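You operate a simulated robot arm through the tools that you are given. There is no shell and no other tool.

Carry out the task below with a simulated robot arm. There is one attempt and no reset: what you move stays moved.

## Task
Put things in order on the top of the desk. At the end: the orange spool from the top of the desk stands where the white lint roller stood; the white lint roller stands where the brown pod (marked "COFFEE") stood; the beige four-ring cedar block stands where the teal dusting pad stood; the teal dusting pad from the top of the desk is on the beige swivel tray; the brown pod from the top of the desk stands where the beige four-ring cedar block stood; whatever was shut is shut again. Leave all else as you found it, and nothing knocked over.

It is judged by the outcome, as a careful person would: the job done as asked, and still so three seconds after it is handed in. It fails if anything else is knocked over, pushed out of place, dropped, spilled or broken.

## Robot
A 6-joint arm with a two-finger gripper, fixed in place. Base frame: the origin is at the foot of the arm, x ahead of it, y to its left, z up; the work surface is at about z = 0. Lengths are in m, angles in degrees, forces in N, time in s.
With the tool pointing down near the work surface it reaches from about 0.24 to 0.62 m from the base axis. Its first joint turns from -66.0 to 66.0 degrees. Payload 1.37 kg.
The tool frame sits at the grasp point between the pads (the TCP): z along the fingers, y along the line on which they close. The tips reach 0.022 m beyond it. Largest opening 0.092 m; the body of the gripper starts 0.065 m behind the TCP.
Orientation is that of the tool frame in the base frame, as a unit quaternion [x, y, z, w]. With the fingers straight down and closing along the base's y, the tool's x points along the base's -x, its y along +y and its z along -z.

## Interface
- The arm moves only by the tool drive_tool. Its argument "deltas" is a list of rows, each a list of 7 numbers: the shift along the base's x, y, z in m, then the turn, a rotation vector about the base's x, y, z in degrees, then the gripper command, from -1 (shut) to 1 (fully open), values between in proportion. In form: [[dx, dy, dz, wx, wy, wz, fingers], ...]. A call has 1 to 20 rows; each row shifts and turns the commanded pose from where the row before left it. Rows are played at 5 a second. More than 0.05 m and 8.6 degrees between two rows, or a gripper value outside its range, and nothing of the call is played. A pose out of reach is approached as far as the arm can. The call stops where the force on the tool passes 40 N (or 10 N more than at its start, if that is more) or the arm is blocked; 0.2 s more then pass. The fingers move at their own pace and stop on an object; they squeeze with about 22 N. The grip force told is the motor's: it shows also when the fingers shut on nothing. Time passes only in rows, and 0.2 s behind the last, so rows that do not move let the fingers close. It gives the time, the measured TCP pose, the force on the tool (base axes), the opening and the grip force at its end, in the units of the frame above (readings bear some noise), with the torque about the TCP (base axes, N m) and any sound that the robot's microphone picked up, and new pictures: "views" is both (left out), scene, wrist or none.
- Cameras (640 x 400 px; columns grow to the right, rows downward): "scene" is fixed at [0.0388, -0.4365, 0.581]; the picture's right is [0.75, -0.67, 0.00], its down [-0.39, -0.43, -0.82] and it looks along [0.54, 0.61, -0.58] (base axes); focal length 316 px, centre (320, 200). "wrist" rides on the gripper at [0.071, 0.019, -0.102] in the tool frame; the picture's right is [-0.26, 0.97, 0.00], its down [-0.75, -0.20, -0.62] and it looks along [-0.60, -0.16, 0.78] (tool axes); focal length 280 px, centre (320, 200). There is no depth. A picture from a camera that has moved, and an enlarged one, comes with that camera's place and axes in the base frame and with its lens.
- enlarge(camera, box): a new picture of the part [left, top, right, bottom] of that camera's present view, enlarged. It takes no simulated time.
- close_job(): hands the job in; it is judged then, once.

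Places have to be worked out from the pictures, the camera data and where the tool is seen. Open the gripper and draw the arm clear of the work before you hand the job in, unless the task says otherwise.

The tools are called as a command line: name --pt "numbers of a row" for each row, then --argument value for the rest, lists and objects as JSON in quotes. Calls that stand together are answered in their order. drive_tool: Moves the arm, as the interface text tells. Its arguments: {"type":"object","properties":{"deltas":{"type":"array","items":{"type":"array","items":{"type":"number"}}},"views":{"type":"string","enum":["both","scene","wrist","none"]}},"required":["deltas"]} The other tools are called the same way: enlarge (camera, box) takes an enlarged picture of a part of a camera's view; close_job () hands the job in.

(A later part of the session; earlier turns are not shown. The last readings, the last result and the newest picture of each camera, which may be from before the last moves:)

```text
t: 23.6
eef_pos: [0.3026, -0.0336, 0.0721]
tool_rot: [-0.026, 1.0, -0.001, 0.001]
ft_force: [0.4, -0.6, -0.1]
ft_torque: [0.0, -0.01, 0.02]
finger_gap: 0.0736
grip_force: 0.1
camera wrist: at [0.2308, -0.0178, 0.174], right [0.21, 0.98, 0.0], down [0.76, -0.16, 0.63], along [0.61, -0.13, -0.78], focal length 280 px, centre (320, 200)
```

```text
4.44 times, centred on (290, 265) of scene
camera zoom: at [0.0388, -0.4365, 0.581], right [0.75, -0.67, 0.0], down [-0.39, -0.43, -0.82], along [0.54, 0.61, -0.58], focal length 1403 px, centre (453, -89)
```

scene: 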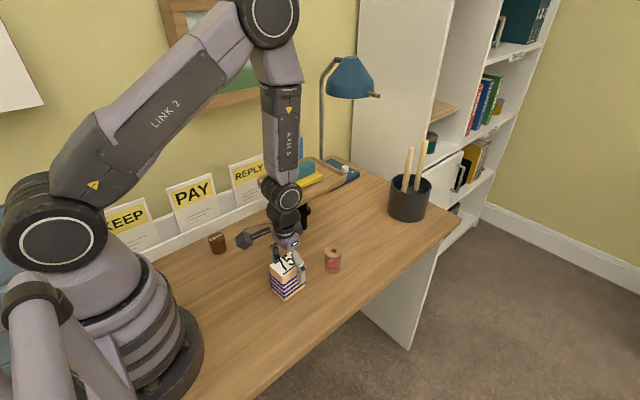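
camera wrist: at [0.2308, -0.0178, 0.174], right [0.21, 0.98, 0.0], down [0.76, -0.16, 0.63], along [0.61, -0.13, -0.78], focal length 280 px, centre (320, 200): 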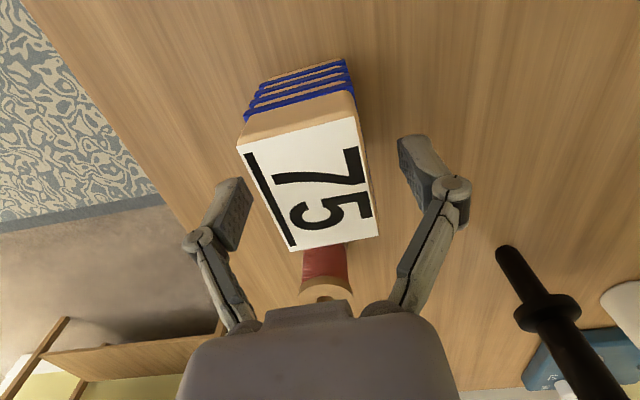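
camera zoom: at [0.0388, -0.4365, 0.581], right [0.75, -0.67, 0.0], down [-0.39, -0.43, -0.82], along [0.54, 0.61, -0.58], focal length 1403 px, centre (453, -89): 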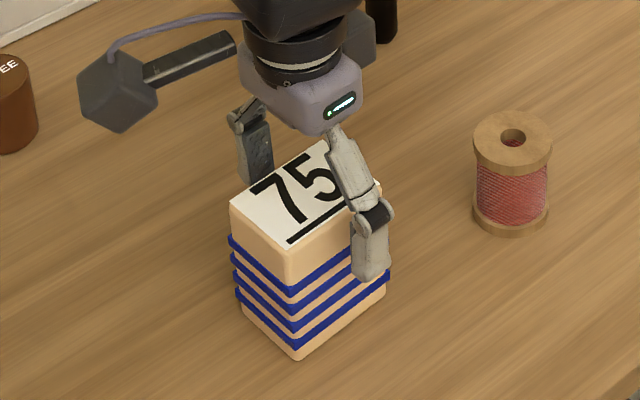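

The fingers straddle the block. I'll raise 2 mm to stay clear of the top ring and close.

drive_tool --pt "0 0 0.002 0 0 0 0.2" --pt "0 0 0 0 0 0 -0.2" --pt "0 0 0 0 0 0 -0.6" --pt "0 0 0 0 0 0 -1" --pt "0 0 0 0 0 0 -1" --views "wrist"

enlarge --camera "scene" --box '[230, 220, 350, 310]'

```text
t: 24.8
eef_pos: [0.3035, -0.0342, 0.0733]
tool_rot: [-0.026, 1.0, 0.0, 0.0]
ft_force: [0.1, -1.2, 4.7]
ft_torque: [0.05, -0.02, 0.0]
finger_gap: 0.0457
grip_force: 22.5
camera wrist: at [0.2307, -0.0177, 0.1765], right [0.21, 0.98, 0.0], down [0.76, -0.16, 0.63], along [0.61, -0.13, -0.78], focal length 280 px, centre (320, 200)
```

wrist: 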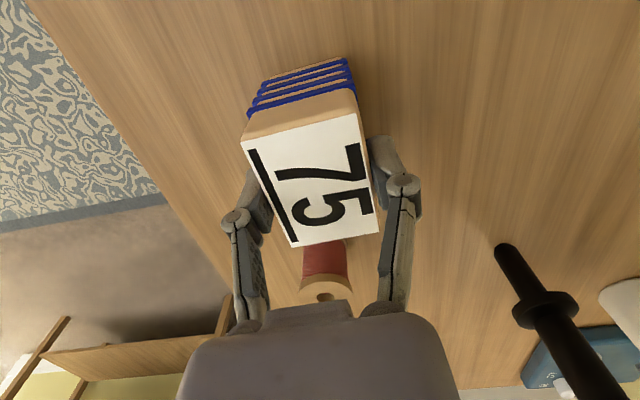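

```text
4.44 times, centred on (290, 265) of scene
camera zoom: at [0.0387, -0.4365, 0.581], right [0.75, -0.67, 0.0], down [-0.39, -0.43, -0.82], along [0.54, 0.61, -0.58], focal length 1403 px, centre (453, -89)
```

zoom: 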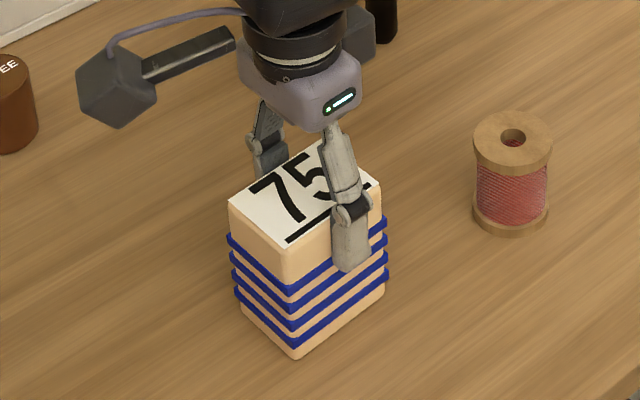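

The grip is firm at 4.6 cm. I'll lift the block, carry it over the spool at height, and stop above the pad's old spot.

drive_tool --pt "0 0 0.02 0 0 0 -1" --pt "0 0 0.04 0 0 0 -1" --pt "0 0 0.04 0 0 0 -1" --pt "0.04 -0.004 0.01 0 0 0 -1" --pt "0.04 -0.004 0 0 0 0 -1" --pt "0.04 -0.004 0 0 0 0 -1" --pt "0.04 -0.004 0 0 0 0 -1" --pt "0.04 -0.004 0 0 0 0 -1" --pt "0.035 -0.003 0 0 0 0 -1" --pt "0 0 -0.04 0 0 0 -1" --pt "0 0 -0.03 0 0 0 -1" --pt "0 0 0 0 0 0 -1"

enlarge --camera "scene" --box '[300, 170, 450, 270]'

```text
t: 27.4
eef_pos: [0.5372, -0.0585, 0.1138]
tool_rot: [-0.026, 1.0, 0.0, 0.0]
ft_force: [-0.8, 1.0, -0.9]
ft_torque: [0.03, 0.0, 0.0]
finger_gap: 0.0451
grip_force: 22.1
camera wrist: at [0.4651, -0.0416, 0.217], right [0.21, 0.98, 0.0], down [0.76, -0.16, 0.63], along [0.61, -0.13, -0.78], focal length 280 px, centre (320, 200)
```

scene: 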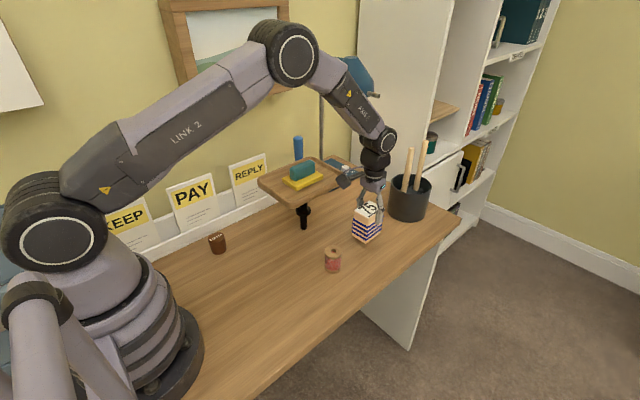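
wrist: 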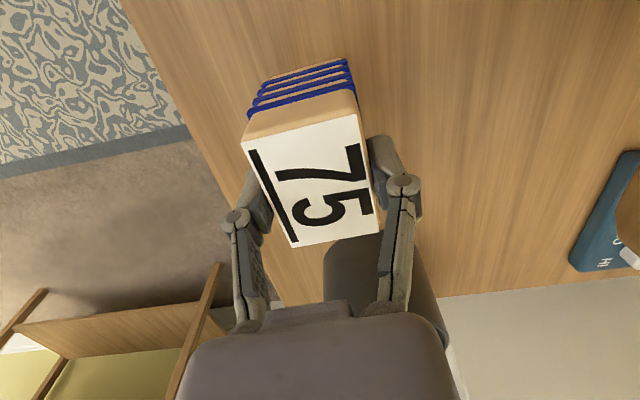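

```text
4.00 times, centred on (375, 220) of scene
camera zoom: at [0.0388, -0.4365, 0.581], right [0.75, -0.67, 0.0], down [-0.39, -0.43, -0.82], along [0.54, 0.61, -0.58], focal length 1263 px, centre (100, 120)
```

zoom: 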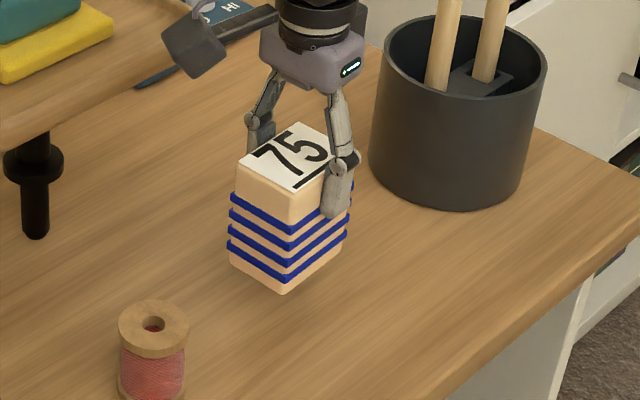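

The block hangs over the pad's old place at (0.537, -0.058). I'll lower it close to the desk, then touch down gently.

drive_tool --pt "0.001 0.0005 -0.02 0 0 0 -1" --pt "0 0 -0.015 0 0 0 -1" --pt "0 0 -0.003 0 0 0 -1" --pt "0 0 0 0 0 0 -1" --views "none"

drive_tool --pt "0 0 -0.002 0 0 0 -1" --pt "0 0 0 0 0 0 -1" --views "scene"

```text
t: 28.4
eef_pos: [0.5402, -0.0561, 0.077]
tool_rot: [-0.026, 1.0, 0.0, 0.0]
ft_force: [-0.2, -0.8, -1.0]
ft_torque: [0.01, 0.0, -0.02]
finger_gap: 0.0456
grip_force: 21.5
```

```text
t: 29.0
eef_pos: [0.539, -0.0572, 0.0741]
tool_rot: [-0.027, 1.0, -0.001, 0.0]
ft_force: [-0.3, 0.1, -1.1]
ft_torque: [-0.01, -0.03, 0.02]
finger_gap: 0.0455
grip_force: 22.2
```

scene: 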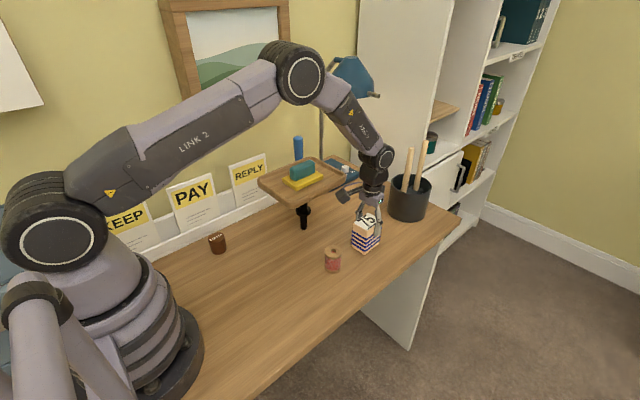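

No contact yet at z≈0.074, so I'll go another 1–2 mm.

drive_tool --pt "0 0 -0.001 0 0 0 -1" --pt "0 0 0 0 0 0 -1" --views "none"

drive_tool --pt "0 0 -0.001 0 0 0 -1" --pt "0 0 0 0 0 0 -1" --views "none"

```text
t: 29.6
eef_pos: [0.5382, -0.0574, 0.0735]
tool_rot: [-0.025, 1.0, 0.0, 0.0]
ft_force: [-0.3, 0.5, 0.8]
ft_torque: [0.04, 0.03, 0.01]
finger_gap: 0.0454
grip_force: 21.6
```

```text
t: 30.2
eef_pos: [0.5396, -0.0578, 0.0729]
tool_rot: [-0.027, 1.0, 0.0, 0.0]
ft_force: [-6.2, 2.3, 14.2]
ft_torque: [0.09, 0.33, -0.02]
finger_gap: 0.0455
grip_force: 21.5
```

The block has touched down (14 N). I'll ease up 1 mm, open evenly, and lift away.

drive_tool --pt "0 0 0.001 0 0 0 -1" --pt "0 0 0 0 0 0 -0.5" --pt "0 0 0 0 0 0 0.1" --pt "0 0 0 0 0 0 0.5" --pt "0 0 0.01 0 0 0 0.5" --pt "0 0 0.03 0 0 0 0.5" --pt "0 0 0.04 0 0 0 0.5" --pt "0 0 0.04 0 0 0 0.5" --pt "0 0 0.04 0 0 0 0.5"

enlarge --camera "scene" --box '[300, 190, 450, 280]'

enlarge --camera "wrist" --box '[200, 0, 440, 150]'

```text
t: 32.2
eef_pos: [0.538, -0.0569, 0.2339]
tool_rot: [-0.026, 1.0, 0.0, 0.0]
ft_force: [-0.5, 0.0, -0.4]
ft_torque: [-0.01, 0.01, 0.04]
finger_gap: 0.0691
grip_force: 0.0
camera wrist: at [0.4662, -0.0406, 0.3365], right [0.21, 0.98, 0.0], down [0.76, -0.16, 0.62], along [0.61, -0.13, -0.78], focal length 280 px, centre (320, 200)
```

scene: 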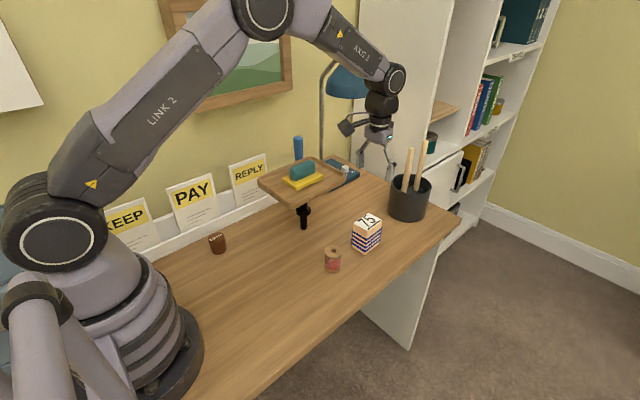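
wrist: 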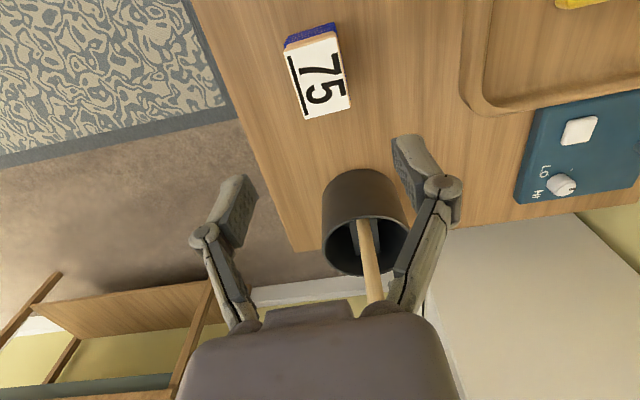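

```text
4.27 times, centred on (375, 235) of scene
camera zoom: at [0.0388, -0.4365, 0.581], right [0.75, -0.67, 0.0], down [-0.39, -0.43, -0.82], along [0.54, 0.61, -0.58], focal length 1347 px, centre (85, 51)
```

zoom: 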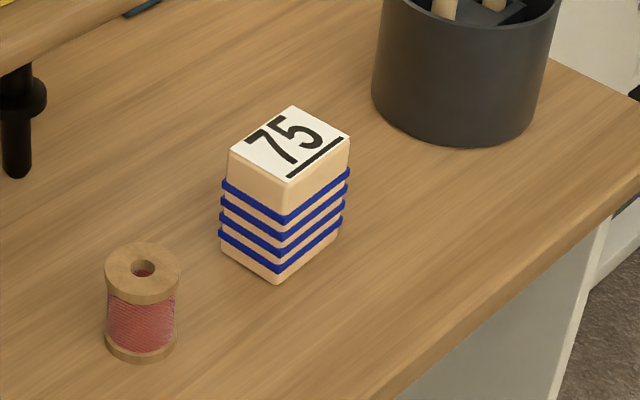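

```text
2.67 times, centred on (320, 75) of wrist
camera zoom: at [0.4662, -0.0406, 0.3365], right [0.21, 0.98, 0.0], down [0.76, -0.16, 0.62], along [0.61, -0.13, -0.78], focal length 748 px, centre (320, 533)
```

zoom: 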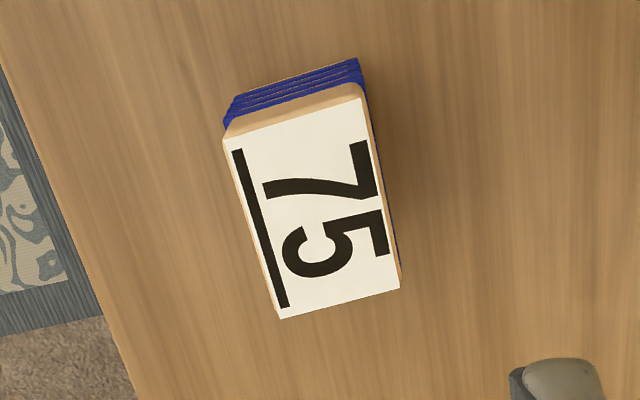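

The block stands squarely in the pad's old place. Now I'll go over to the pod, staying high over the tray.

drive_tool --pt "0 0 0.04 0 0 -1 0.5" --pt "-0.02 0.01 0.03 0 0 -1 0.5" --pt "-0.04 0.025 0 0 0 -1 0.5" --pt "-0.04 0.025 0 0 0 0 0.5" --pt "-0.04 0.025 0 0 0 0 0.5" --pt "-0.04 0.025 0 0 0 0 0.5" --pt "-0.04 0.025 0 0 0 0 0.5" --pt "-0.04 0.025 0 0 0 0 0.5" --pt "-0.04 0.025 0 0 0 0 0.5" --pt "-0.018 0.022 -0.02 0 0 0 0.5" --pt "0 0 0 0 0 0 0.5"

enlarge --camera "wrist" --box '[200, 0, 440, 150]'

```text
t: 34.6
eef_pos: [0.2206, 0.1522, 0.2832]
tool_rot: [0.0, 1.0, 0.0, 0.0]
ft_force: [-0.4, 0.5, 0.3]
ft_torque: [0.0, -0.02, 0.01]
finger_gap: 0.0691
grip_force: 0.1
camera wrist: at [0.1483, 0.1719, 0.3861], right [0.26, 0.96, 0.0], down [0.75, -0.2, 0.63], along [0.6, -0.16, -0.78], focal length 280 px, centre (320, 200)
```

scene: 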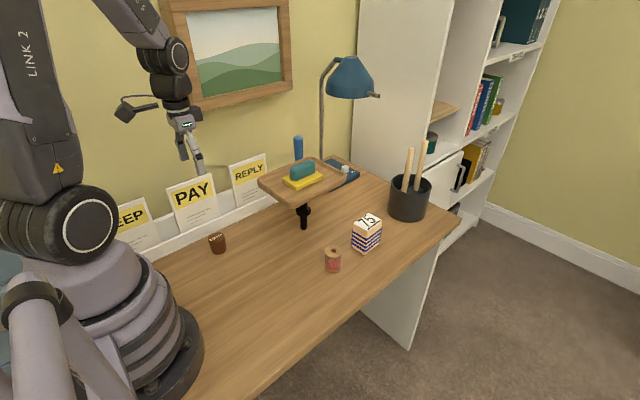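
wrist: 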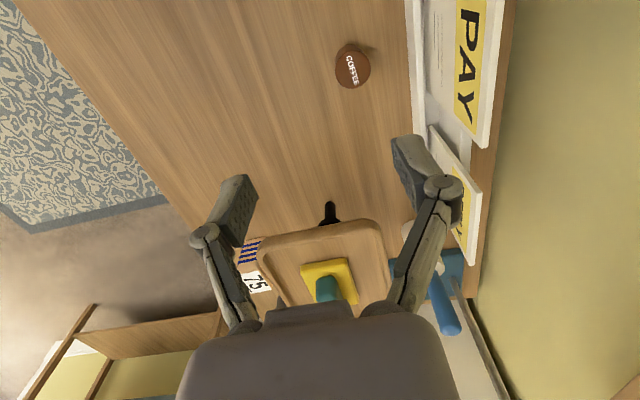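

```text
2.67 times, centred on (320, 75) of wrist
camera zoom: at [0.1483, 0.1719, 0.3861], right [0.26, 0.96, 0.0], down [0.75, -0.2, 0.63], along [0.6, -0.16, -0.78], focal length 748 px, centre (320, 533)
```

zoom: 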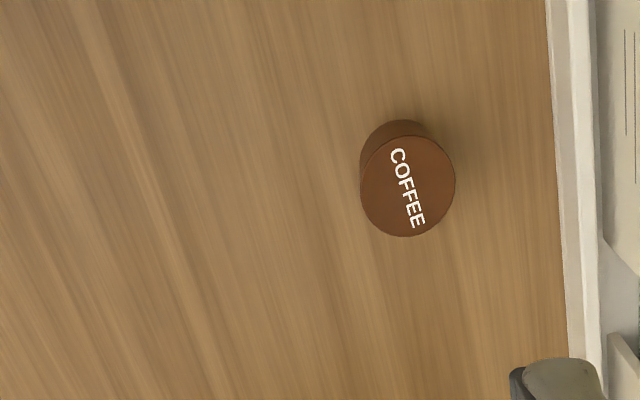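

The pod's centre is about (0.239, 0.187), 4.2 cm across and about 4.1 cm tall, with the card rail close behind at y≈0.255. I'll turn the gripper about 50° so neither the fingers nor the camera goes near the cards, and move above it.

drive_tool --pt "0 0.005 -0.02 0 0 8.4 0.4" --pt "0.004 0.006 -0.02 0 0 8.4 0.4" --pt "0.004 0.006 -0.02 0 0 8.4 0.4" --pt "0.004 0.006 -0.02 0 0 8.4 0.4" --pt "0.004 0.006 -0.02 0 0 8.4 0.4" --pt "0.002 0.006 -0.02 0 0 8 0.4" --pt "0 0 -0.015 0 0 0 0.4" --pt "0 0 0 0 0 0 0.4"

enlarge --camera "wrist" --box '[200, 30, 440, 180]'

```text
t: 36.4
eef_pos: [0.2392, 0.1842, 0.1502]
tool_rot: [-0.422, 0.906, 0.0, -0.001]
ft_force: [0.0, 0.5, 0.3]
ft_torque: [0.01, 0.03, 0.0]
finger_gap: 0.0644
grip_force: 0.1
camera wrist: at [0.1787, 0.1435, 0.2522], right [-0.57, 0.82, 0.0], down [0.64, 0.45, 0.63], along [0.51, 0.36, -0.78], focal length 280 px, centre (320, 200)
```

scene: 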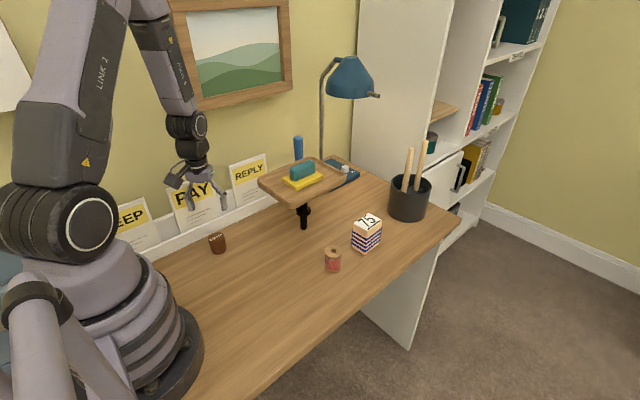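
wrist: 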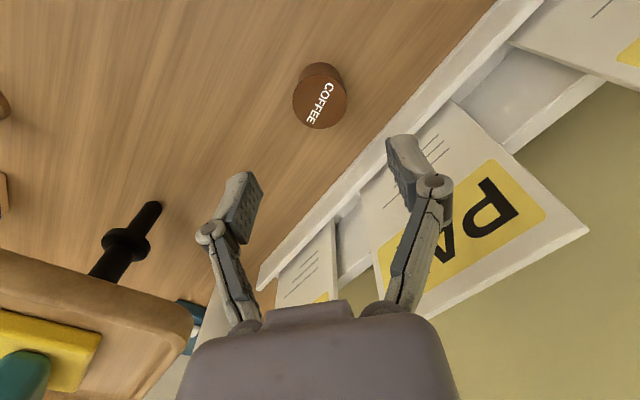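

```text
2.67 times, centred on (320, 105) of wrist
camera zoom: at [0.1787, 0.1435, 0.2522], right [-0.57, 0.82, 0.0], down [0.64, 0.45, 0.63], along [0.51, 0.36, -0.78], focal length 748 px, centre (320, 453)
```

zoom: 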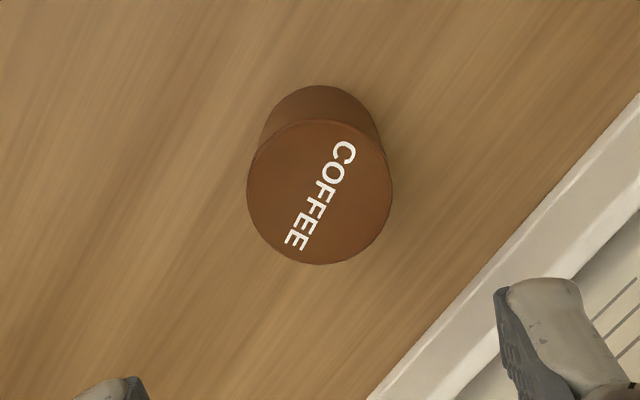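

The pod is laterally centred between the fingers, at (0.240, 0.186), and the rail is clear of the finger path. I'll descend to z=0.03 and close.

drive_tool --pt "0.0005 0.002 -0.04 0 0 0 0.4" --pt "0 0 -0.04 0 0 0 0.4" --pt "0 0 -0.03 0 0 0 0.4" --pt "0 0 -0.01 0 0 0 0.4" --pt "0 0 0 0 0 0 0.4"

enlarge --camera "scene" --box '[160, 190, 280, 270]'

```text
t: 37.6
eef_pos: [0.2413, 0.1861, 0.0296]
tool_rot: [-0.422, 0.907, -0.001, 0.0]
ft_force: [0.0, 0.1, -0.6]
ft_torque: [0.0, 0.01, -0.02]
finger_gap: 0.0645
grip_force: 0.0
camera wrist: at [0.1794, 0.1453, 0.132], right [-0.57, 0.82, 0.0], down [0.64, 0.45, 0.63], along [0.51, 0.36, -0.78], focal length 280 px, centre (320, 200)
```

scene: 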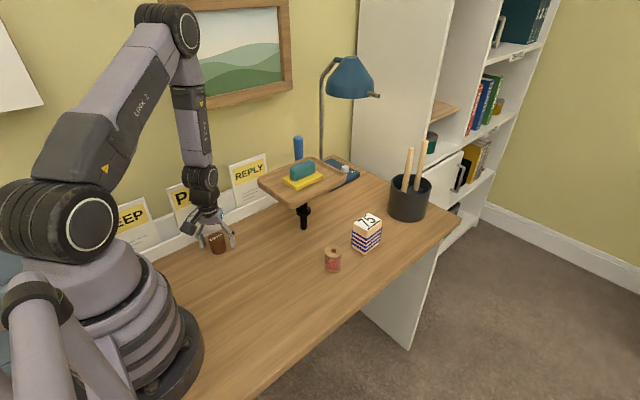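
wrist: 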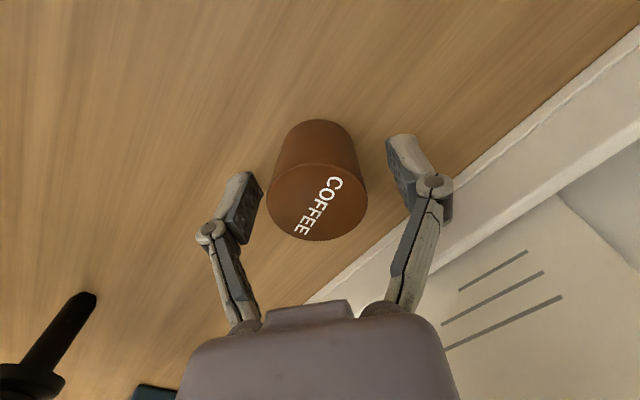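

```text
5.00 times, centred on (220, 230) of scene
camera zoom: at [0.0388, -0.4365, 0.581], right [0.75, -0.67, 0.0], down [-0.39, -0.43, -0.82], along [0.54, 0.61, -0.58], focal length 1578 px, centre (820, 50)
```

zoom: 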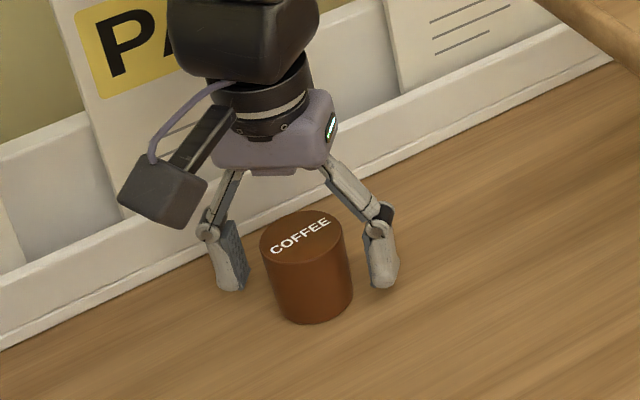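

The fingers are placed around the pod with clearance from the rail. Closing now.

drive_tool --pt "0 0 0.002 0 0 0 0.1" --pt "0 0 0 0 0 0 -0.3" --pt "0 0 0 0 0 0 -1" --pt "0 0 0 0 0 0 -1" --pt "0 0 0 0 0 0 -1"

enlarge --camera "scene" --box '[160, 190, 280, 270]'

```text
t: 38.8
eef_pos: [0.2401, 0.186, 0.0316]
tool_rot: [-0.422, 0.906, 0.001, 0.001]
ft_force: [-0.7, 0.2, 0.0]
ft_torque: [-0.02, -0.01, 0.01]
finger_gap: 0.0373
grip_force: 22.0
camera wrist: at [0.1788, 0.1457, 0.134], right [-0.57, 0.82, 0.0], down [0.64, 0.45, 0.63], along [0.51, 0.36, -0.78], focal length 280 px, centre (320, 200)
```

scene: 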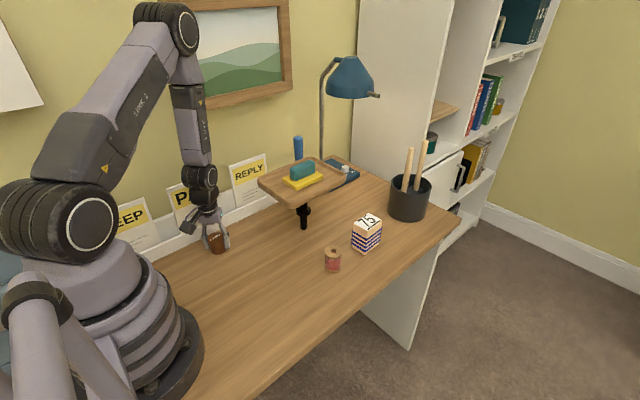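
wrist: 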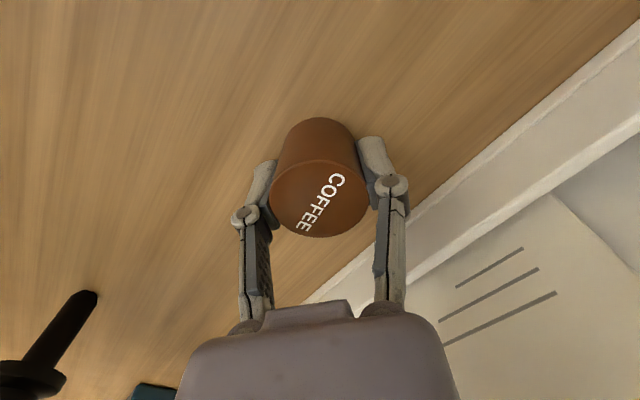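

```text
5.00 times, centred on (220, 230) of scene
camera zoom: at [0.0388, -0.4365, 0.581], right [0.75, -0.67, 0.0], down [-0.39, -0.43, -0.82], along [0.54, 0.61, -0.58], focal length 1578 px, centre (820, 50)
```

zoom: 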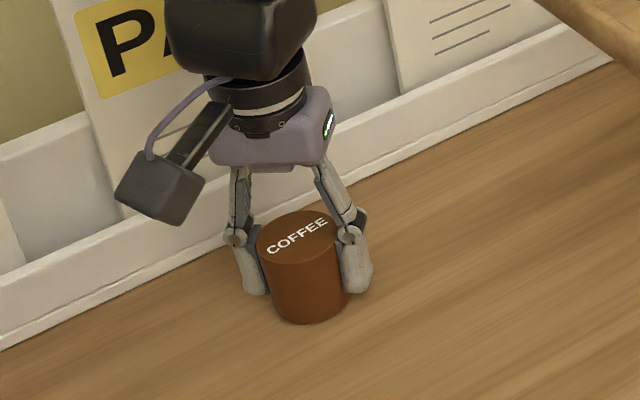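

The pod is gripped at a 3.7 cm gap. I'll lift a few centimetres and check it stays level.

drive_tool --pt "0 0 0.01 0 0 0 -1" --pt "0 0 0.03 0 0 0 -1" --pt "0 0 0.03 0 0 0 -1" --pt "0 0 0.03 0 0 0 -1" --pt "0 0 0 0 0 0 -1"

enlarge --camera "scene" --box '[160, 160, 280, 240]'

```text
t: 40.0
eef_pos: [0.2401, 0.1872, 0.1311]
tool_rot: [-0.422, 0.906, 0.0, 0.0]
ft_force: [-0.2, 0.6, -0.7]
ft_torque: [0.06, 0.02, 0.0]
finger_gap: 0.0375
grip_force: 22.0
camera wrist: at [0.1796, 0.1465, 0.2339], right [-0.57, 0.82, 0.0], down [0.64, 0.45, 0.62], along [0.51, 0.36, -0.78], focal length 280 px, centre (320, 200)
```

scene: 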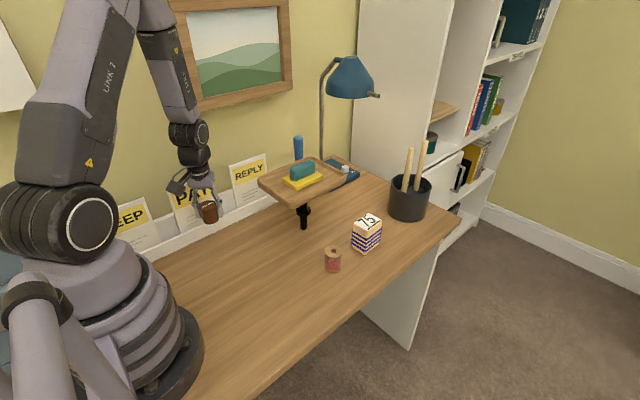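
wrist: 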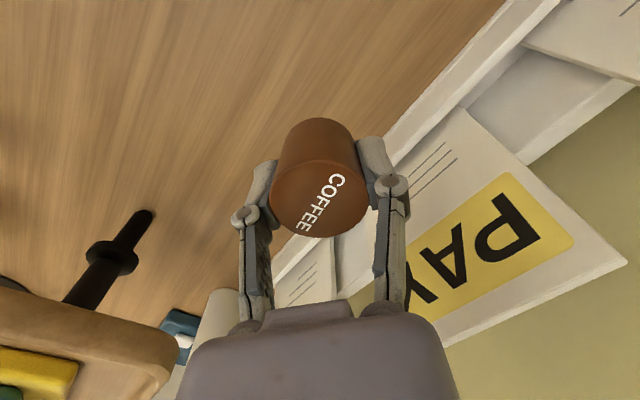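

```text
5.00 times, centred on (220, 200) of scene
camera zoom: at [0.0387, -0.4365, 0.581], right [0.75, -0.67, 0.0], down [-0.39, -0.43, -0.82], along [0.54, 0.61, -0.58], focal length 1578 px, centre (820, 200)
```

zoom: 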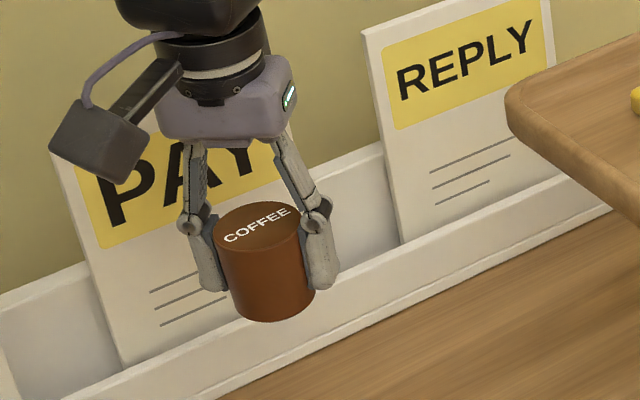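

The pod stays level. I'll carry it to the block's old place at (0.3025, -0.035), turning the gripper back on the way.

drive_tool --pt "0.008 -0.03 0.02 0 0 -6.2 -1" --pt "0.008 -0.03 0 0 0 -6.2 -1" --pt "0.008 -0.03 0 0 0 -6.2 -1" --pt "0.008 -0.03 0 0 0 -6.2 -1" --pt "0.008 -0.03 0 0 0 -6.2 -1" --pt "0.008 -0.03 0 0 0 -6.2 -1" --pt "0.008 -0.03 0 0 0 -6.2 -1" --pt "0.007 -0.0115 -0.02 0 0 -6.2 -1" --pt "0 0 -0.04 0 0 0 -1" --pt "0 0 -0.03 0 0 0 -1" --pt "0 0 0 0 0 0 -1"

```text
t: 42.4
eef_pos: [0.3035, -0.0346, 0.0598]
tool_rot: [-0.004, 1.0, 0.0, 0.0]
ft_force: [-0.5, 0.5, -0.6]
ft_torque: [0.04, -0.03, -0.04]
finger_gap: 0.037
grip_force: 22.6
camera wrist: at [0.2319, -0.015, 0.1624], right [0.26, 0.97, 0.0], down [0.75, -0.2, 0.63], along [0.6, -0.16, -0.78], focal length 280 px, centre (320, 200)
```

scene: 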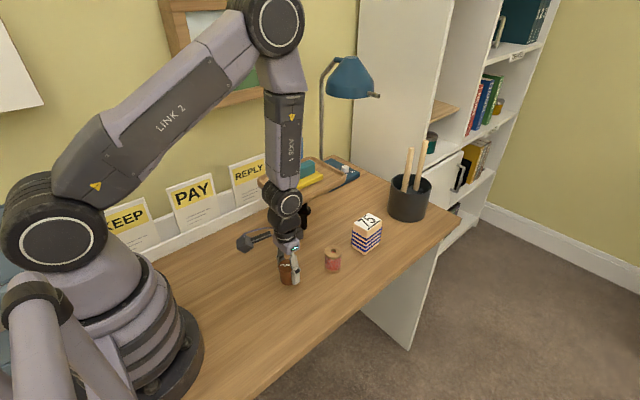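
wrist: 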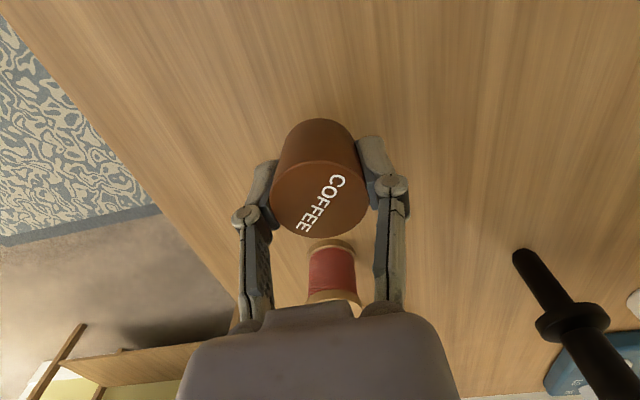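

The pod is above the target. Lowering it to just above contact, then in 1 mm steps.

drive_tool --pt "-0.0005 0 -0.015 0 0 0 -1" --pt "0 0 -0.009 0 0 0 -1" --pt "0 0 -0.003 0 0 0 -1" --pt "0 0 0 0 0 0 -1" --views "none"

drive_tool --pt "0 0 -0.001 0 0 0 -1" --pt "0 0 0 0 0 0 -1" --views "scene"

```text
t: 43.4
eef_pos: [0.3037, -0.0356, 0.0343]
tool_rot: [-0.003, 1.0, 0.0, 0.0]
ft_force: [0.0, -0.2, -0.1]
ft_torque: [-0.01, -0.01, -0.03]
finger_gap: 0.0373
grip_force: 21.5
```

```text
t: 44.0
eef_pos: [0.3023, -0.0349, 0.0335]
tool_rot: [-0.003, 1.0, 0.0, 0.0]
ft_force: [-0.8, -0.4, -0.4]
ft_torque: [-0.01, 0.0, -0.03]
finger_gap: 0.0371
grip_force: 22.2
```

scene: 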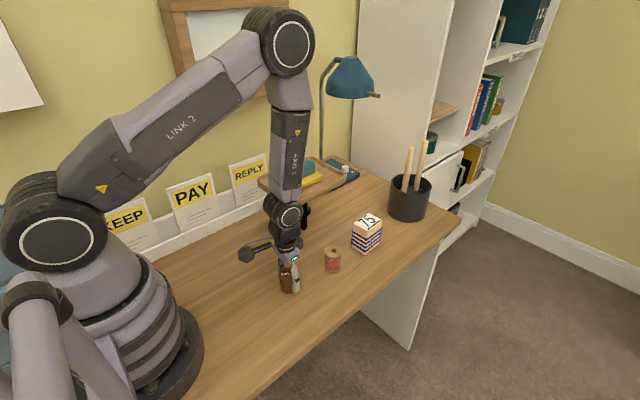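

Not touching yet at z≈0.0335; two more single-millimetre steps.

drive_tool --pt "0 0 -0.001 0 0 0 -1" --pt "0 0 0 0 0 0 -1" --views "none"

drive_tool --pt "0 0 -0.001 0 0 0 -1" --pt "0 0 0 0 0 0 -1" --views "none"

```text
t: 44.6
eef_pos: [0.3015, -0.0339, 0.0315]
tool_rot: [-0.005, 1.0, 0.0, -0.001]
ft_force: [1.0, 0.4, -1.1]
ft_torque: [-0.01, -0.02, 0.03]
finger_gap: 0.0373
grip_force: 21.9
```

```text
t: 45.2
eef_pos: [0.3025, -0.0356, 0.0303]
tool_rot: [-0.004, 1.0, 0.0, 0.001]
ft_force: [-2.7, 0.8, 15.9]
ft_torque: [0.04, 0.1, 0.0]
finger_gap: 0.0372
grip_force: 22.3
```

The pod has touched down. Ease up slightly, release, and lift.

drive_tool --pt "0 0 0.001 0 0 0 -1" --pt "0 0 0 0 0 0 -0.5" --pt "0 0 0 0 0 0 0" --pt "0 0 0 0 0 0 0.4" --pt "0 0 0.02 0 0 0 0.4" --pt "0 0 0.04 0 0 0 0.4" --pt "0 0 0.04 0 0 0 0.4" --pt "0 0 0.04 0 0 0 0.4" --pt "0 0 0.04 0 0 0 0.4" --pt "-0.03 0 0.01 0 0 0 0.4" --pt "0 0 0 0 0 0 0.4"

enlarge --camera "scene" --box '[230, 200, 410, 300]'

enlarge --camera "wrist" --box '[200, 0, 440, 150]'

```text
t: 47.6
eef_pos: [0.2731, -0.0335, 0.222]
tool_rot: [-0.003, 1.0, 0.0, 0.0]
ft_force: [0.0, 0.3, -0.8]
ft_torque: [0.02, 0.0, 0.0]
finger_gap: 0.0642
grip_force: 0.1
camera wrist: at [0.2024, -0.015, 0.3252], right [0.26, 0.97, 0.0], down [0.76, -0.2, 0.62], along [0.6, -0.16, -0.78], focal length 280 px, centre (320, 200)
```

scene: 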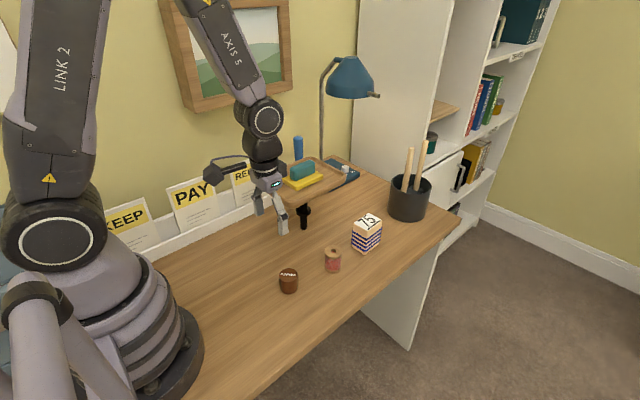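
wrist: 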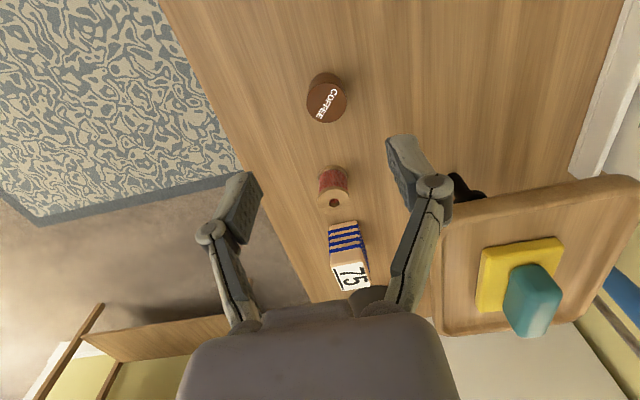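

```text
3.56 times, centred on (320, 250) of scene
camera zoom: at [0.0387, -0.4365, 0.581], right [0.75, -0.67, 0.0], down [-0.39, -0.43, -0.82], along [0.54, 0.61, -0.58], focal length 1122 px, centre (320, 22)
```

zoom: 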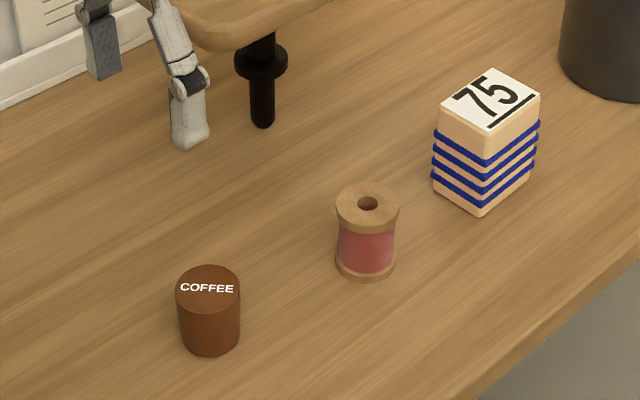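

```text
2.67 times, centred on (320, 75) of wrist
camera zoom: at [0.2024, -0.015, 0.3252], right [0.26, 0.97, 0.0], down [0.76, -0.2, 0.62], along [0.6, -0.16, -0.78], focal length 748 px, centre (320, 533)
```

zoom: 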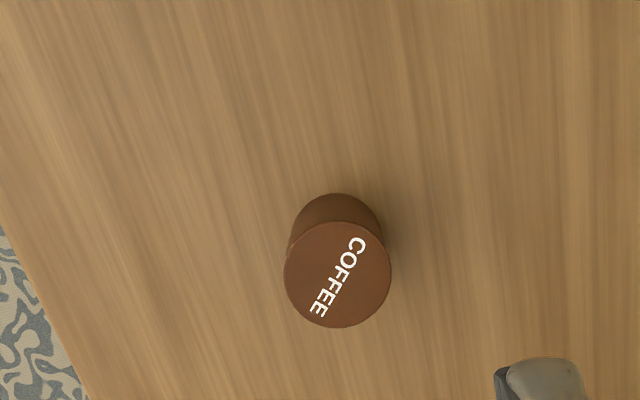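

The pod stands upright in the block's old place. Now for the roller: I'll raise the arm, swing over to view it from near its spot, and turn the wrist 24°.

drive_tool --pt "0 0 0.04 0 0 0 0.4" --pt "0.01 0.01 0.04 0 0 3 0.4" --pt "0.022 0.028 0.02 0 0 3 0.4" --pt "0.022 0.028 0.01 0 0 3 0.4" --pt "0.022 0.028 0 0 0 3 0.4" --pt "0.022 0.028 0 0 0 3 0.4" --pt "0.022 0.028 0 0 0 3 0.4" --pt "0.022 0.028 0 0 0 3 0.4" --pt "0.022 0.028 0 0 0 3 0.4" --pt "0.023 0.028 0 0 0 0 0.4" --pt "0 0 0 0 0 0 0.4"

enlarge --camera "wrist" --box '[240, 0, 480, 150]'

```text
t: 50.0
eef_pos: [0.4611, 0.2001, 0.3321]
tool_rot: [-0.211, 0.978, 0.0, 0.0]
ft_force: [0.5, 0.6, -0.1]
ft_torque: [-0.04, -0.01, -0.01]
finger_gap: 0.0646
grip_force: 0.0
camera wrist: at [0.3872, 0.1888, 0.4353], right [-0.16, 0.99, 0.0], down [0.77, 0.13, 0.62], along [0.62, 0.1, -0.78], focal length 280 px, centre (320, 200)
```

scene: 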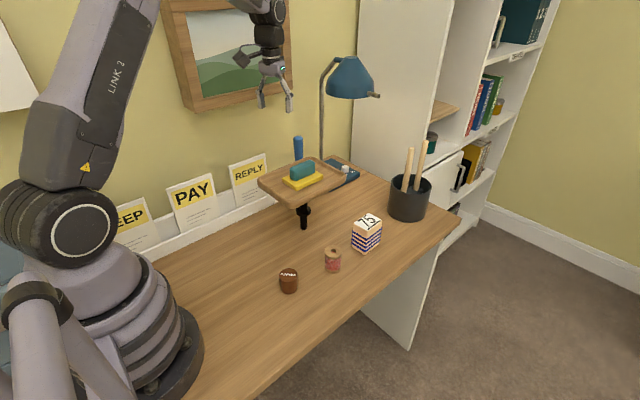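
wrist: 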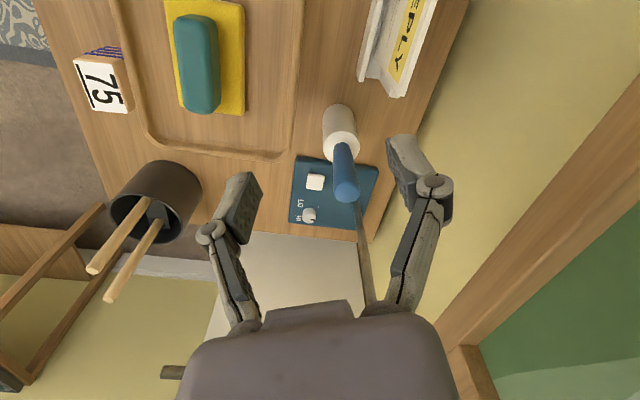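

```text
2.67 times, centred on (360, 75) of wrist
camera zoom: at [0.3872, 0.1888, 0.4353], right [-0.16, 0.99, 0.0], down [0.77, 0.13, 0.62], along [0.62, 0.1, -0.78], focal length 748 px, centre (213, 533)
```

zoom: 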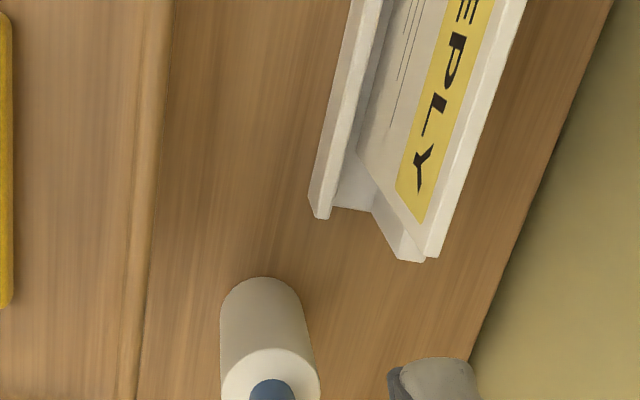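

The roller base and handle top both agree on (0.560, 0.2465). The lamp shade is about 10 cm from the gripper axis there, which is fine. I'll move over the handle at z≈0.26 and check.

drive_tool --pt "0.03 0.014 -0.01 0 0 0 0.4" --pt "0.03 0.014 -0.01 0 0 0 0.4" --pt "0.03 0.014 -0.01 0 0 0 0.4" --pt "0.009 0.0045 -0.02 0 0 0 0.4" --pt "0 0 -0.02 0 0 0 0.4" --pt "0 0 0 0 0 0 0.4"

enlarge --camera "scene" --box '[240, 40, 420, 190]'

enlarge --camera "wrist" --box '[220, 50, 420, 250]'

```text
t: 51.4
eef_pos: [0.5579, 0.2457, 0.2654]
tool_rot: [-0.212, 0.977, -0.001, 0.0]
ft_force: [-0.6, -0.1, 0.0]
ft_torque: [0.01, -0.01, -0.03]
finger_gap: 0.0644
grip_force: 0.1
camera wrist: at [0.484, 0.2342, 0.3668], right [-0.16, 0.99, 0.0], down [0.77, 0.13, 0.62], along [0.62, 0.1, -0.78], focal length 280 px, centre (320, 200)
```

scene: 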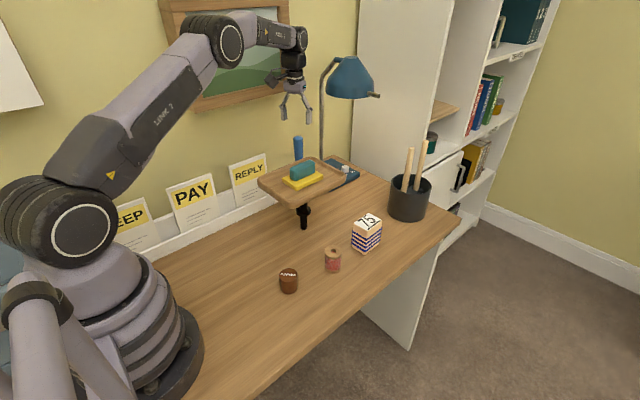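
wrist: 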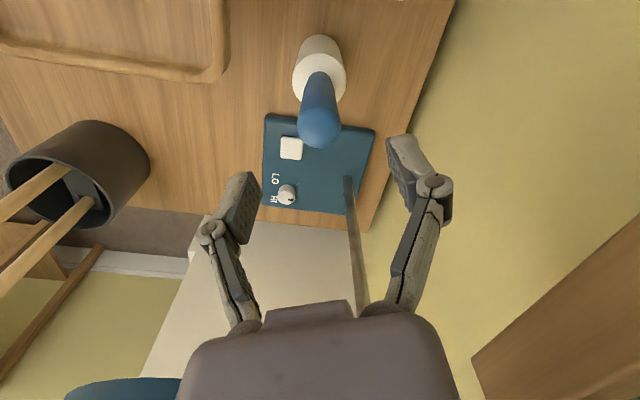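

```text
2.67 times, centred on (330, 115) of scene
camera zoom: at [0.0388, -0.4365, 0.581], right [0.75, -0.67, 0.0], down [-0.39, -0.43, -0.82], along [0.54, 0.61, -0.58], focal length 842 px, centre (293, 427)
```

zoom: 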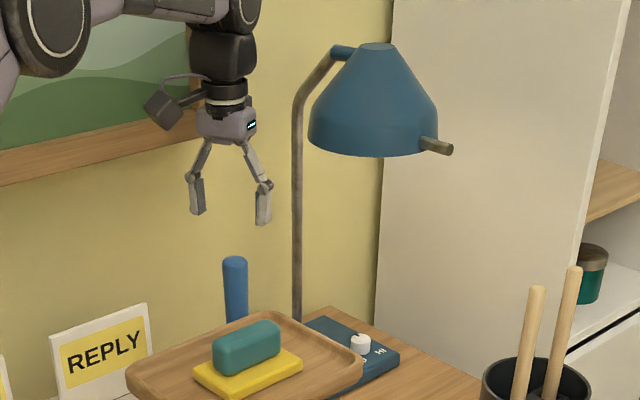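

```text
2.00 times, centred on (320, 150) of wrist
camera zoom: at [0.484, 0.2342, 0.3668], right [-0.16, 0.99, 0.0], down [0.77, 0.13, 0.62], along [0.62, 0.1, -0.78], focal length 561 px, centre (320, 300)
```

zoom: 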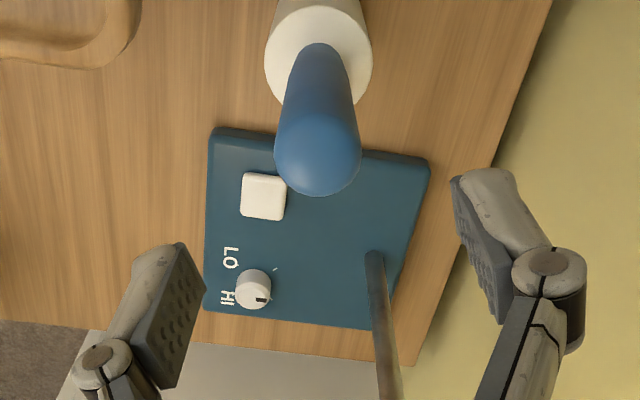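

The handle is between the open fingers in both directions, to within 2 mm. I'll descend to z≈0.148 around it.

drive_tool --pt "0.0015 0.0007 -0.03 0 0 0 0.4" --pt "0 0 -0.03 0 0 0 0.4" --pt "0 0 -0.03 0 0 0 0.4" --pt "0 0 -0.026 0 0 0 0.4" --pt "0 0 0 0 0 0 0.4"

enlarge --camera "scene" --box '[240, 60, 420, 210]'

```text
t: 52.6
eef_pos: [0.559, 0.2463, 0.1473]
tool_rot: [-0.211, 0.977, 0.0, 0.001]
ft_force: [0.6, -0.8, -0.5]
ft_torque: [0.01, 0.03, 0.01]
finger_gap: 0.0646
grip_force: 0.1
camera wrist: at [0.485, 0.2356, 0.2496], right [-0.16, 0.99, 0.0], down [0.77, 0.13, 0.63], along [0.62, 0.1, -0.78], focal length 280 px, centre (320, 200)
```

scene: 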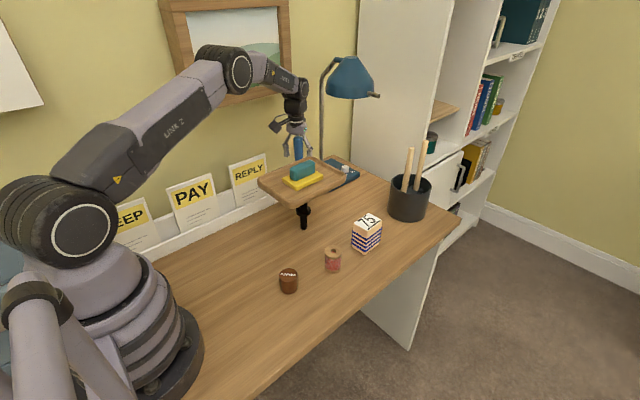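
wrist: 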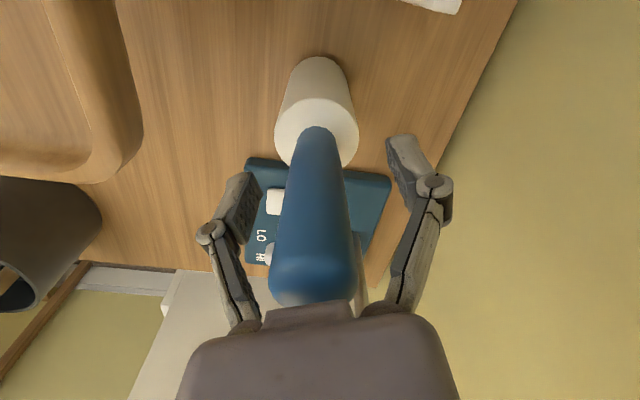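

```text
2.67 times, centred on (330, 135) of scene
camera zoom: at [0.0388, -0.4365, 0.581], right [0.75, -0.67, 0.0], down [-0.39, -0.43, -0.82], along [0.54, 0.61, -0.58], focal length 842 px, centre (293, 373)
```

zoom: 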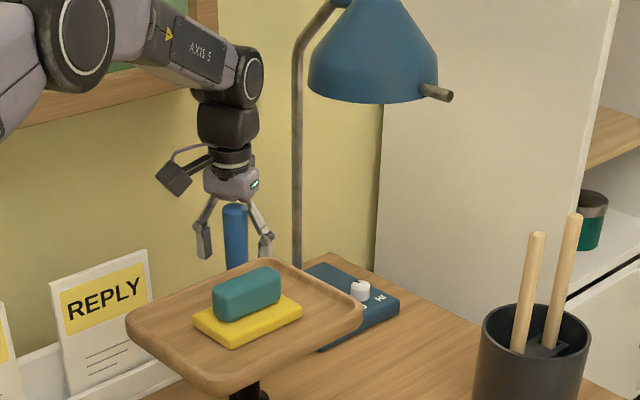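

The handle sits centred between the fingers. Closing on it.

drive_tool --pt "0 0 0 0 0 0 0.1" --pt "0 0 0 0 0 0 -0.2" --pt "0 0 0 0 0 0 -0.6" --pt "0 0 0 0 0 0 -1" --pt "0 0 0 0 0 0 -1" --pt "0 0 0 0 0 0 -1" --views "wrist"

```text
t: 54.0
eef_pos: [0.5583, 0.2465, 0.1469]
tool_rot: [-0.211, 0.977, 0.0, -0.001]
ft_force: [0.9, 0.8, 0.3]
ft_torque: [0.0, 0.0, -0.01]
finger_gap: 0.0233
grip_force: 21.6
camera wrist: at [0.485, 0.2356, 0.2499], right [-0.16, 0.99, 0.0], down [0.77, 0.13, 0.62], along [0.62, 0.1, -0.78], focal length 280 px, centre (320, 200)
```

wrist: 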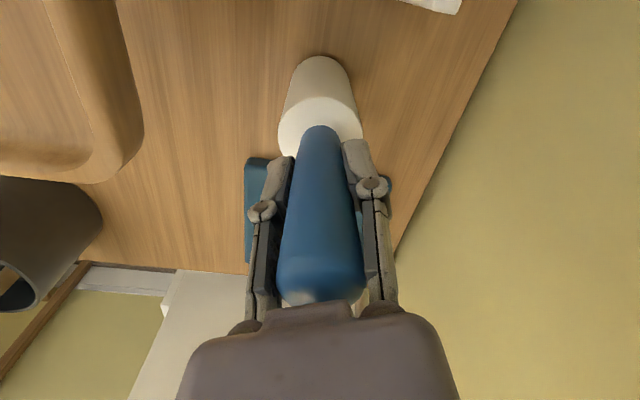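

The handle is gripped at 2.3 cm. I'll lift straight up and check it hangs straight.

drive_tool --pt "0 0 0.01 0 0 0 -1" --pt "0 0 0.03 0 0 0 -1" --pt "0 0 0.03 0 0 0 -1" --pt "0 0 0.03 0 0 0 -1" --pt "0 0 0 0 0 0 -1"

enlarge --camera "scene" --box '[220, 50, 400, 210]'

```text
t: 55.2
eef_pos: [0.5597, 0.248, 0.2453]
tool_rot: [-0.211, 0.978, 0.001, 0.0]
ft_force: [-0.1, 0.6, -0.9]
ft_torque: [-0.04, -0.01, -0.01]
finger_gap: 0.0235
grip_force: 21.8
camera wrist: at [0.4867, 0.2362, 0.3483], right [-0.16, 0.99, 0.0], down [0.77, 0.13, 0.63], along [0.62, 0.1, -0.78], focal length 280 px, centre (320, 200)
```

scene: 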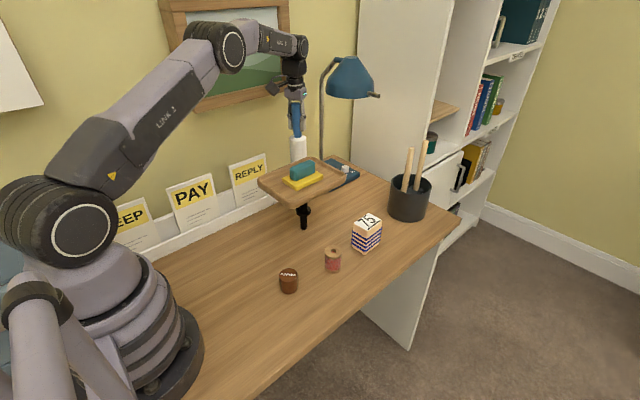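
wrist: 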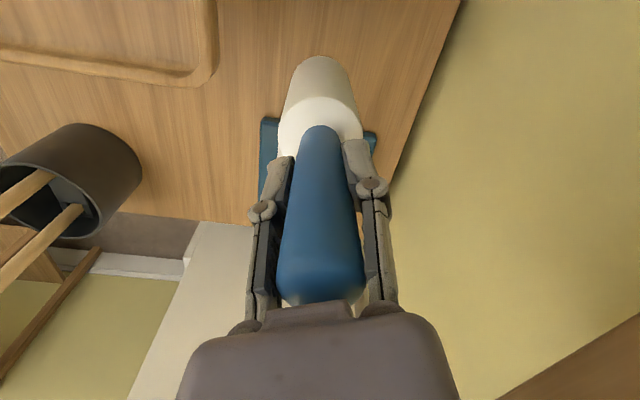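

```text
2.50 times, centred on (310, 130) of scene
camera zoom: at [0.0388, -0.4365, 0.581], right [0.75, -0.67, 0.0], down [-0.39, -0.43, -0.82], along [0.54, 0.61, -0.58], focal length 789 px, centre (345, 375)
```

zoom: 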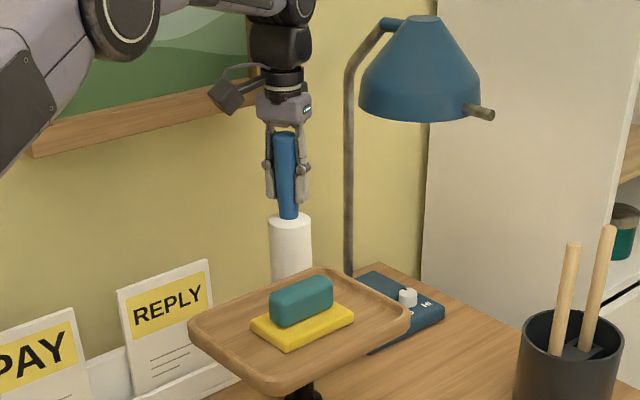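

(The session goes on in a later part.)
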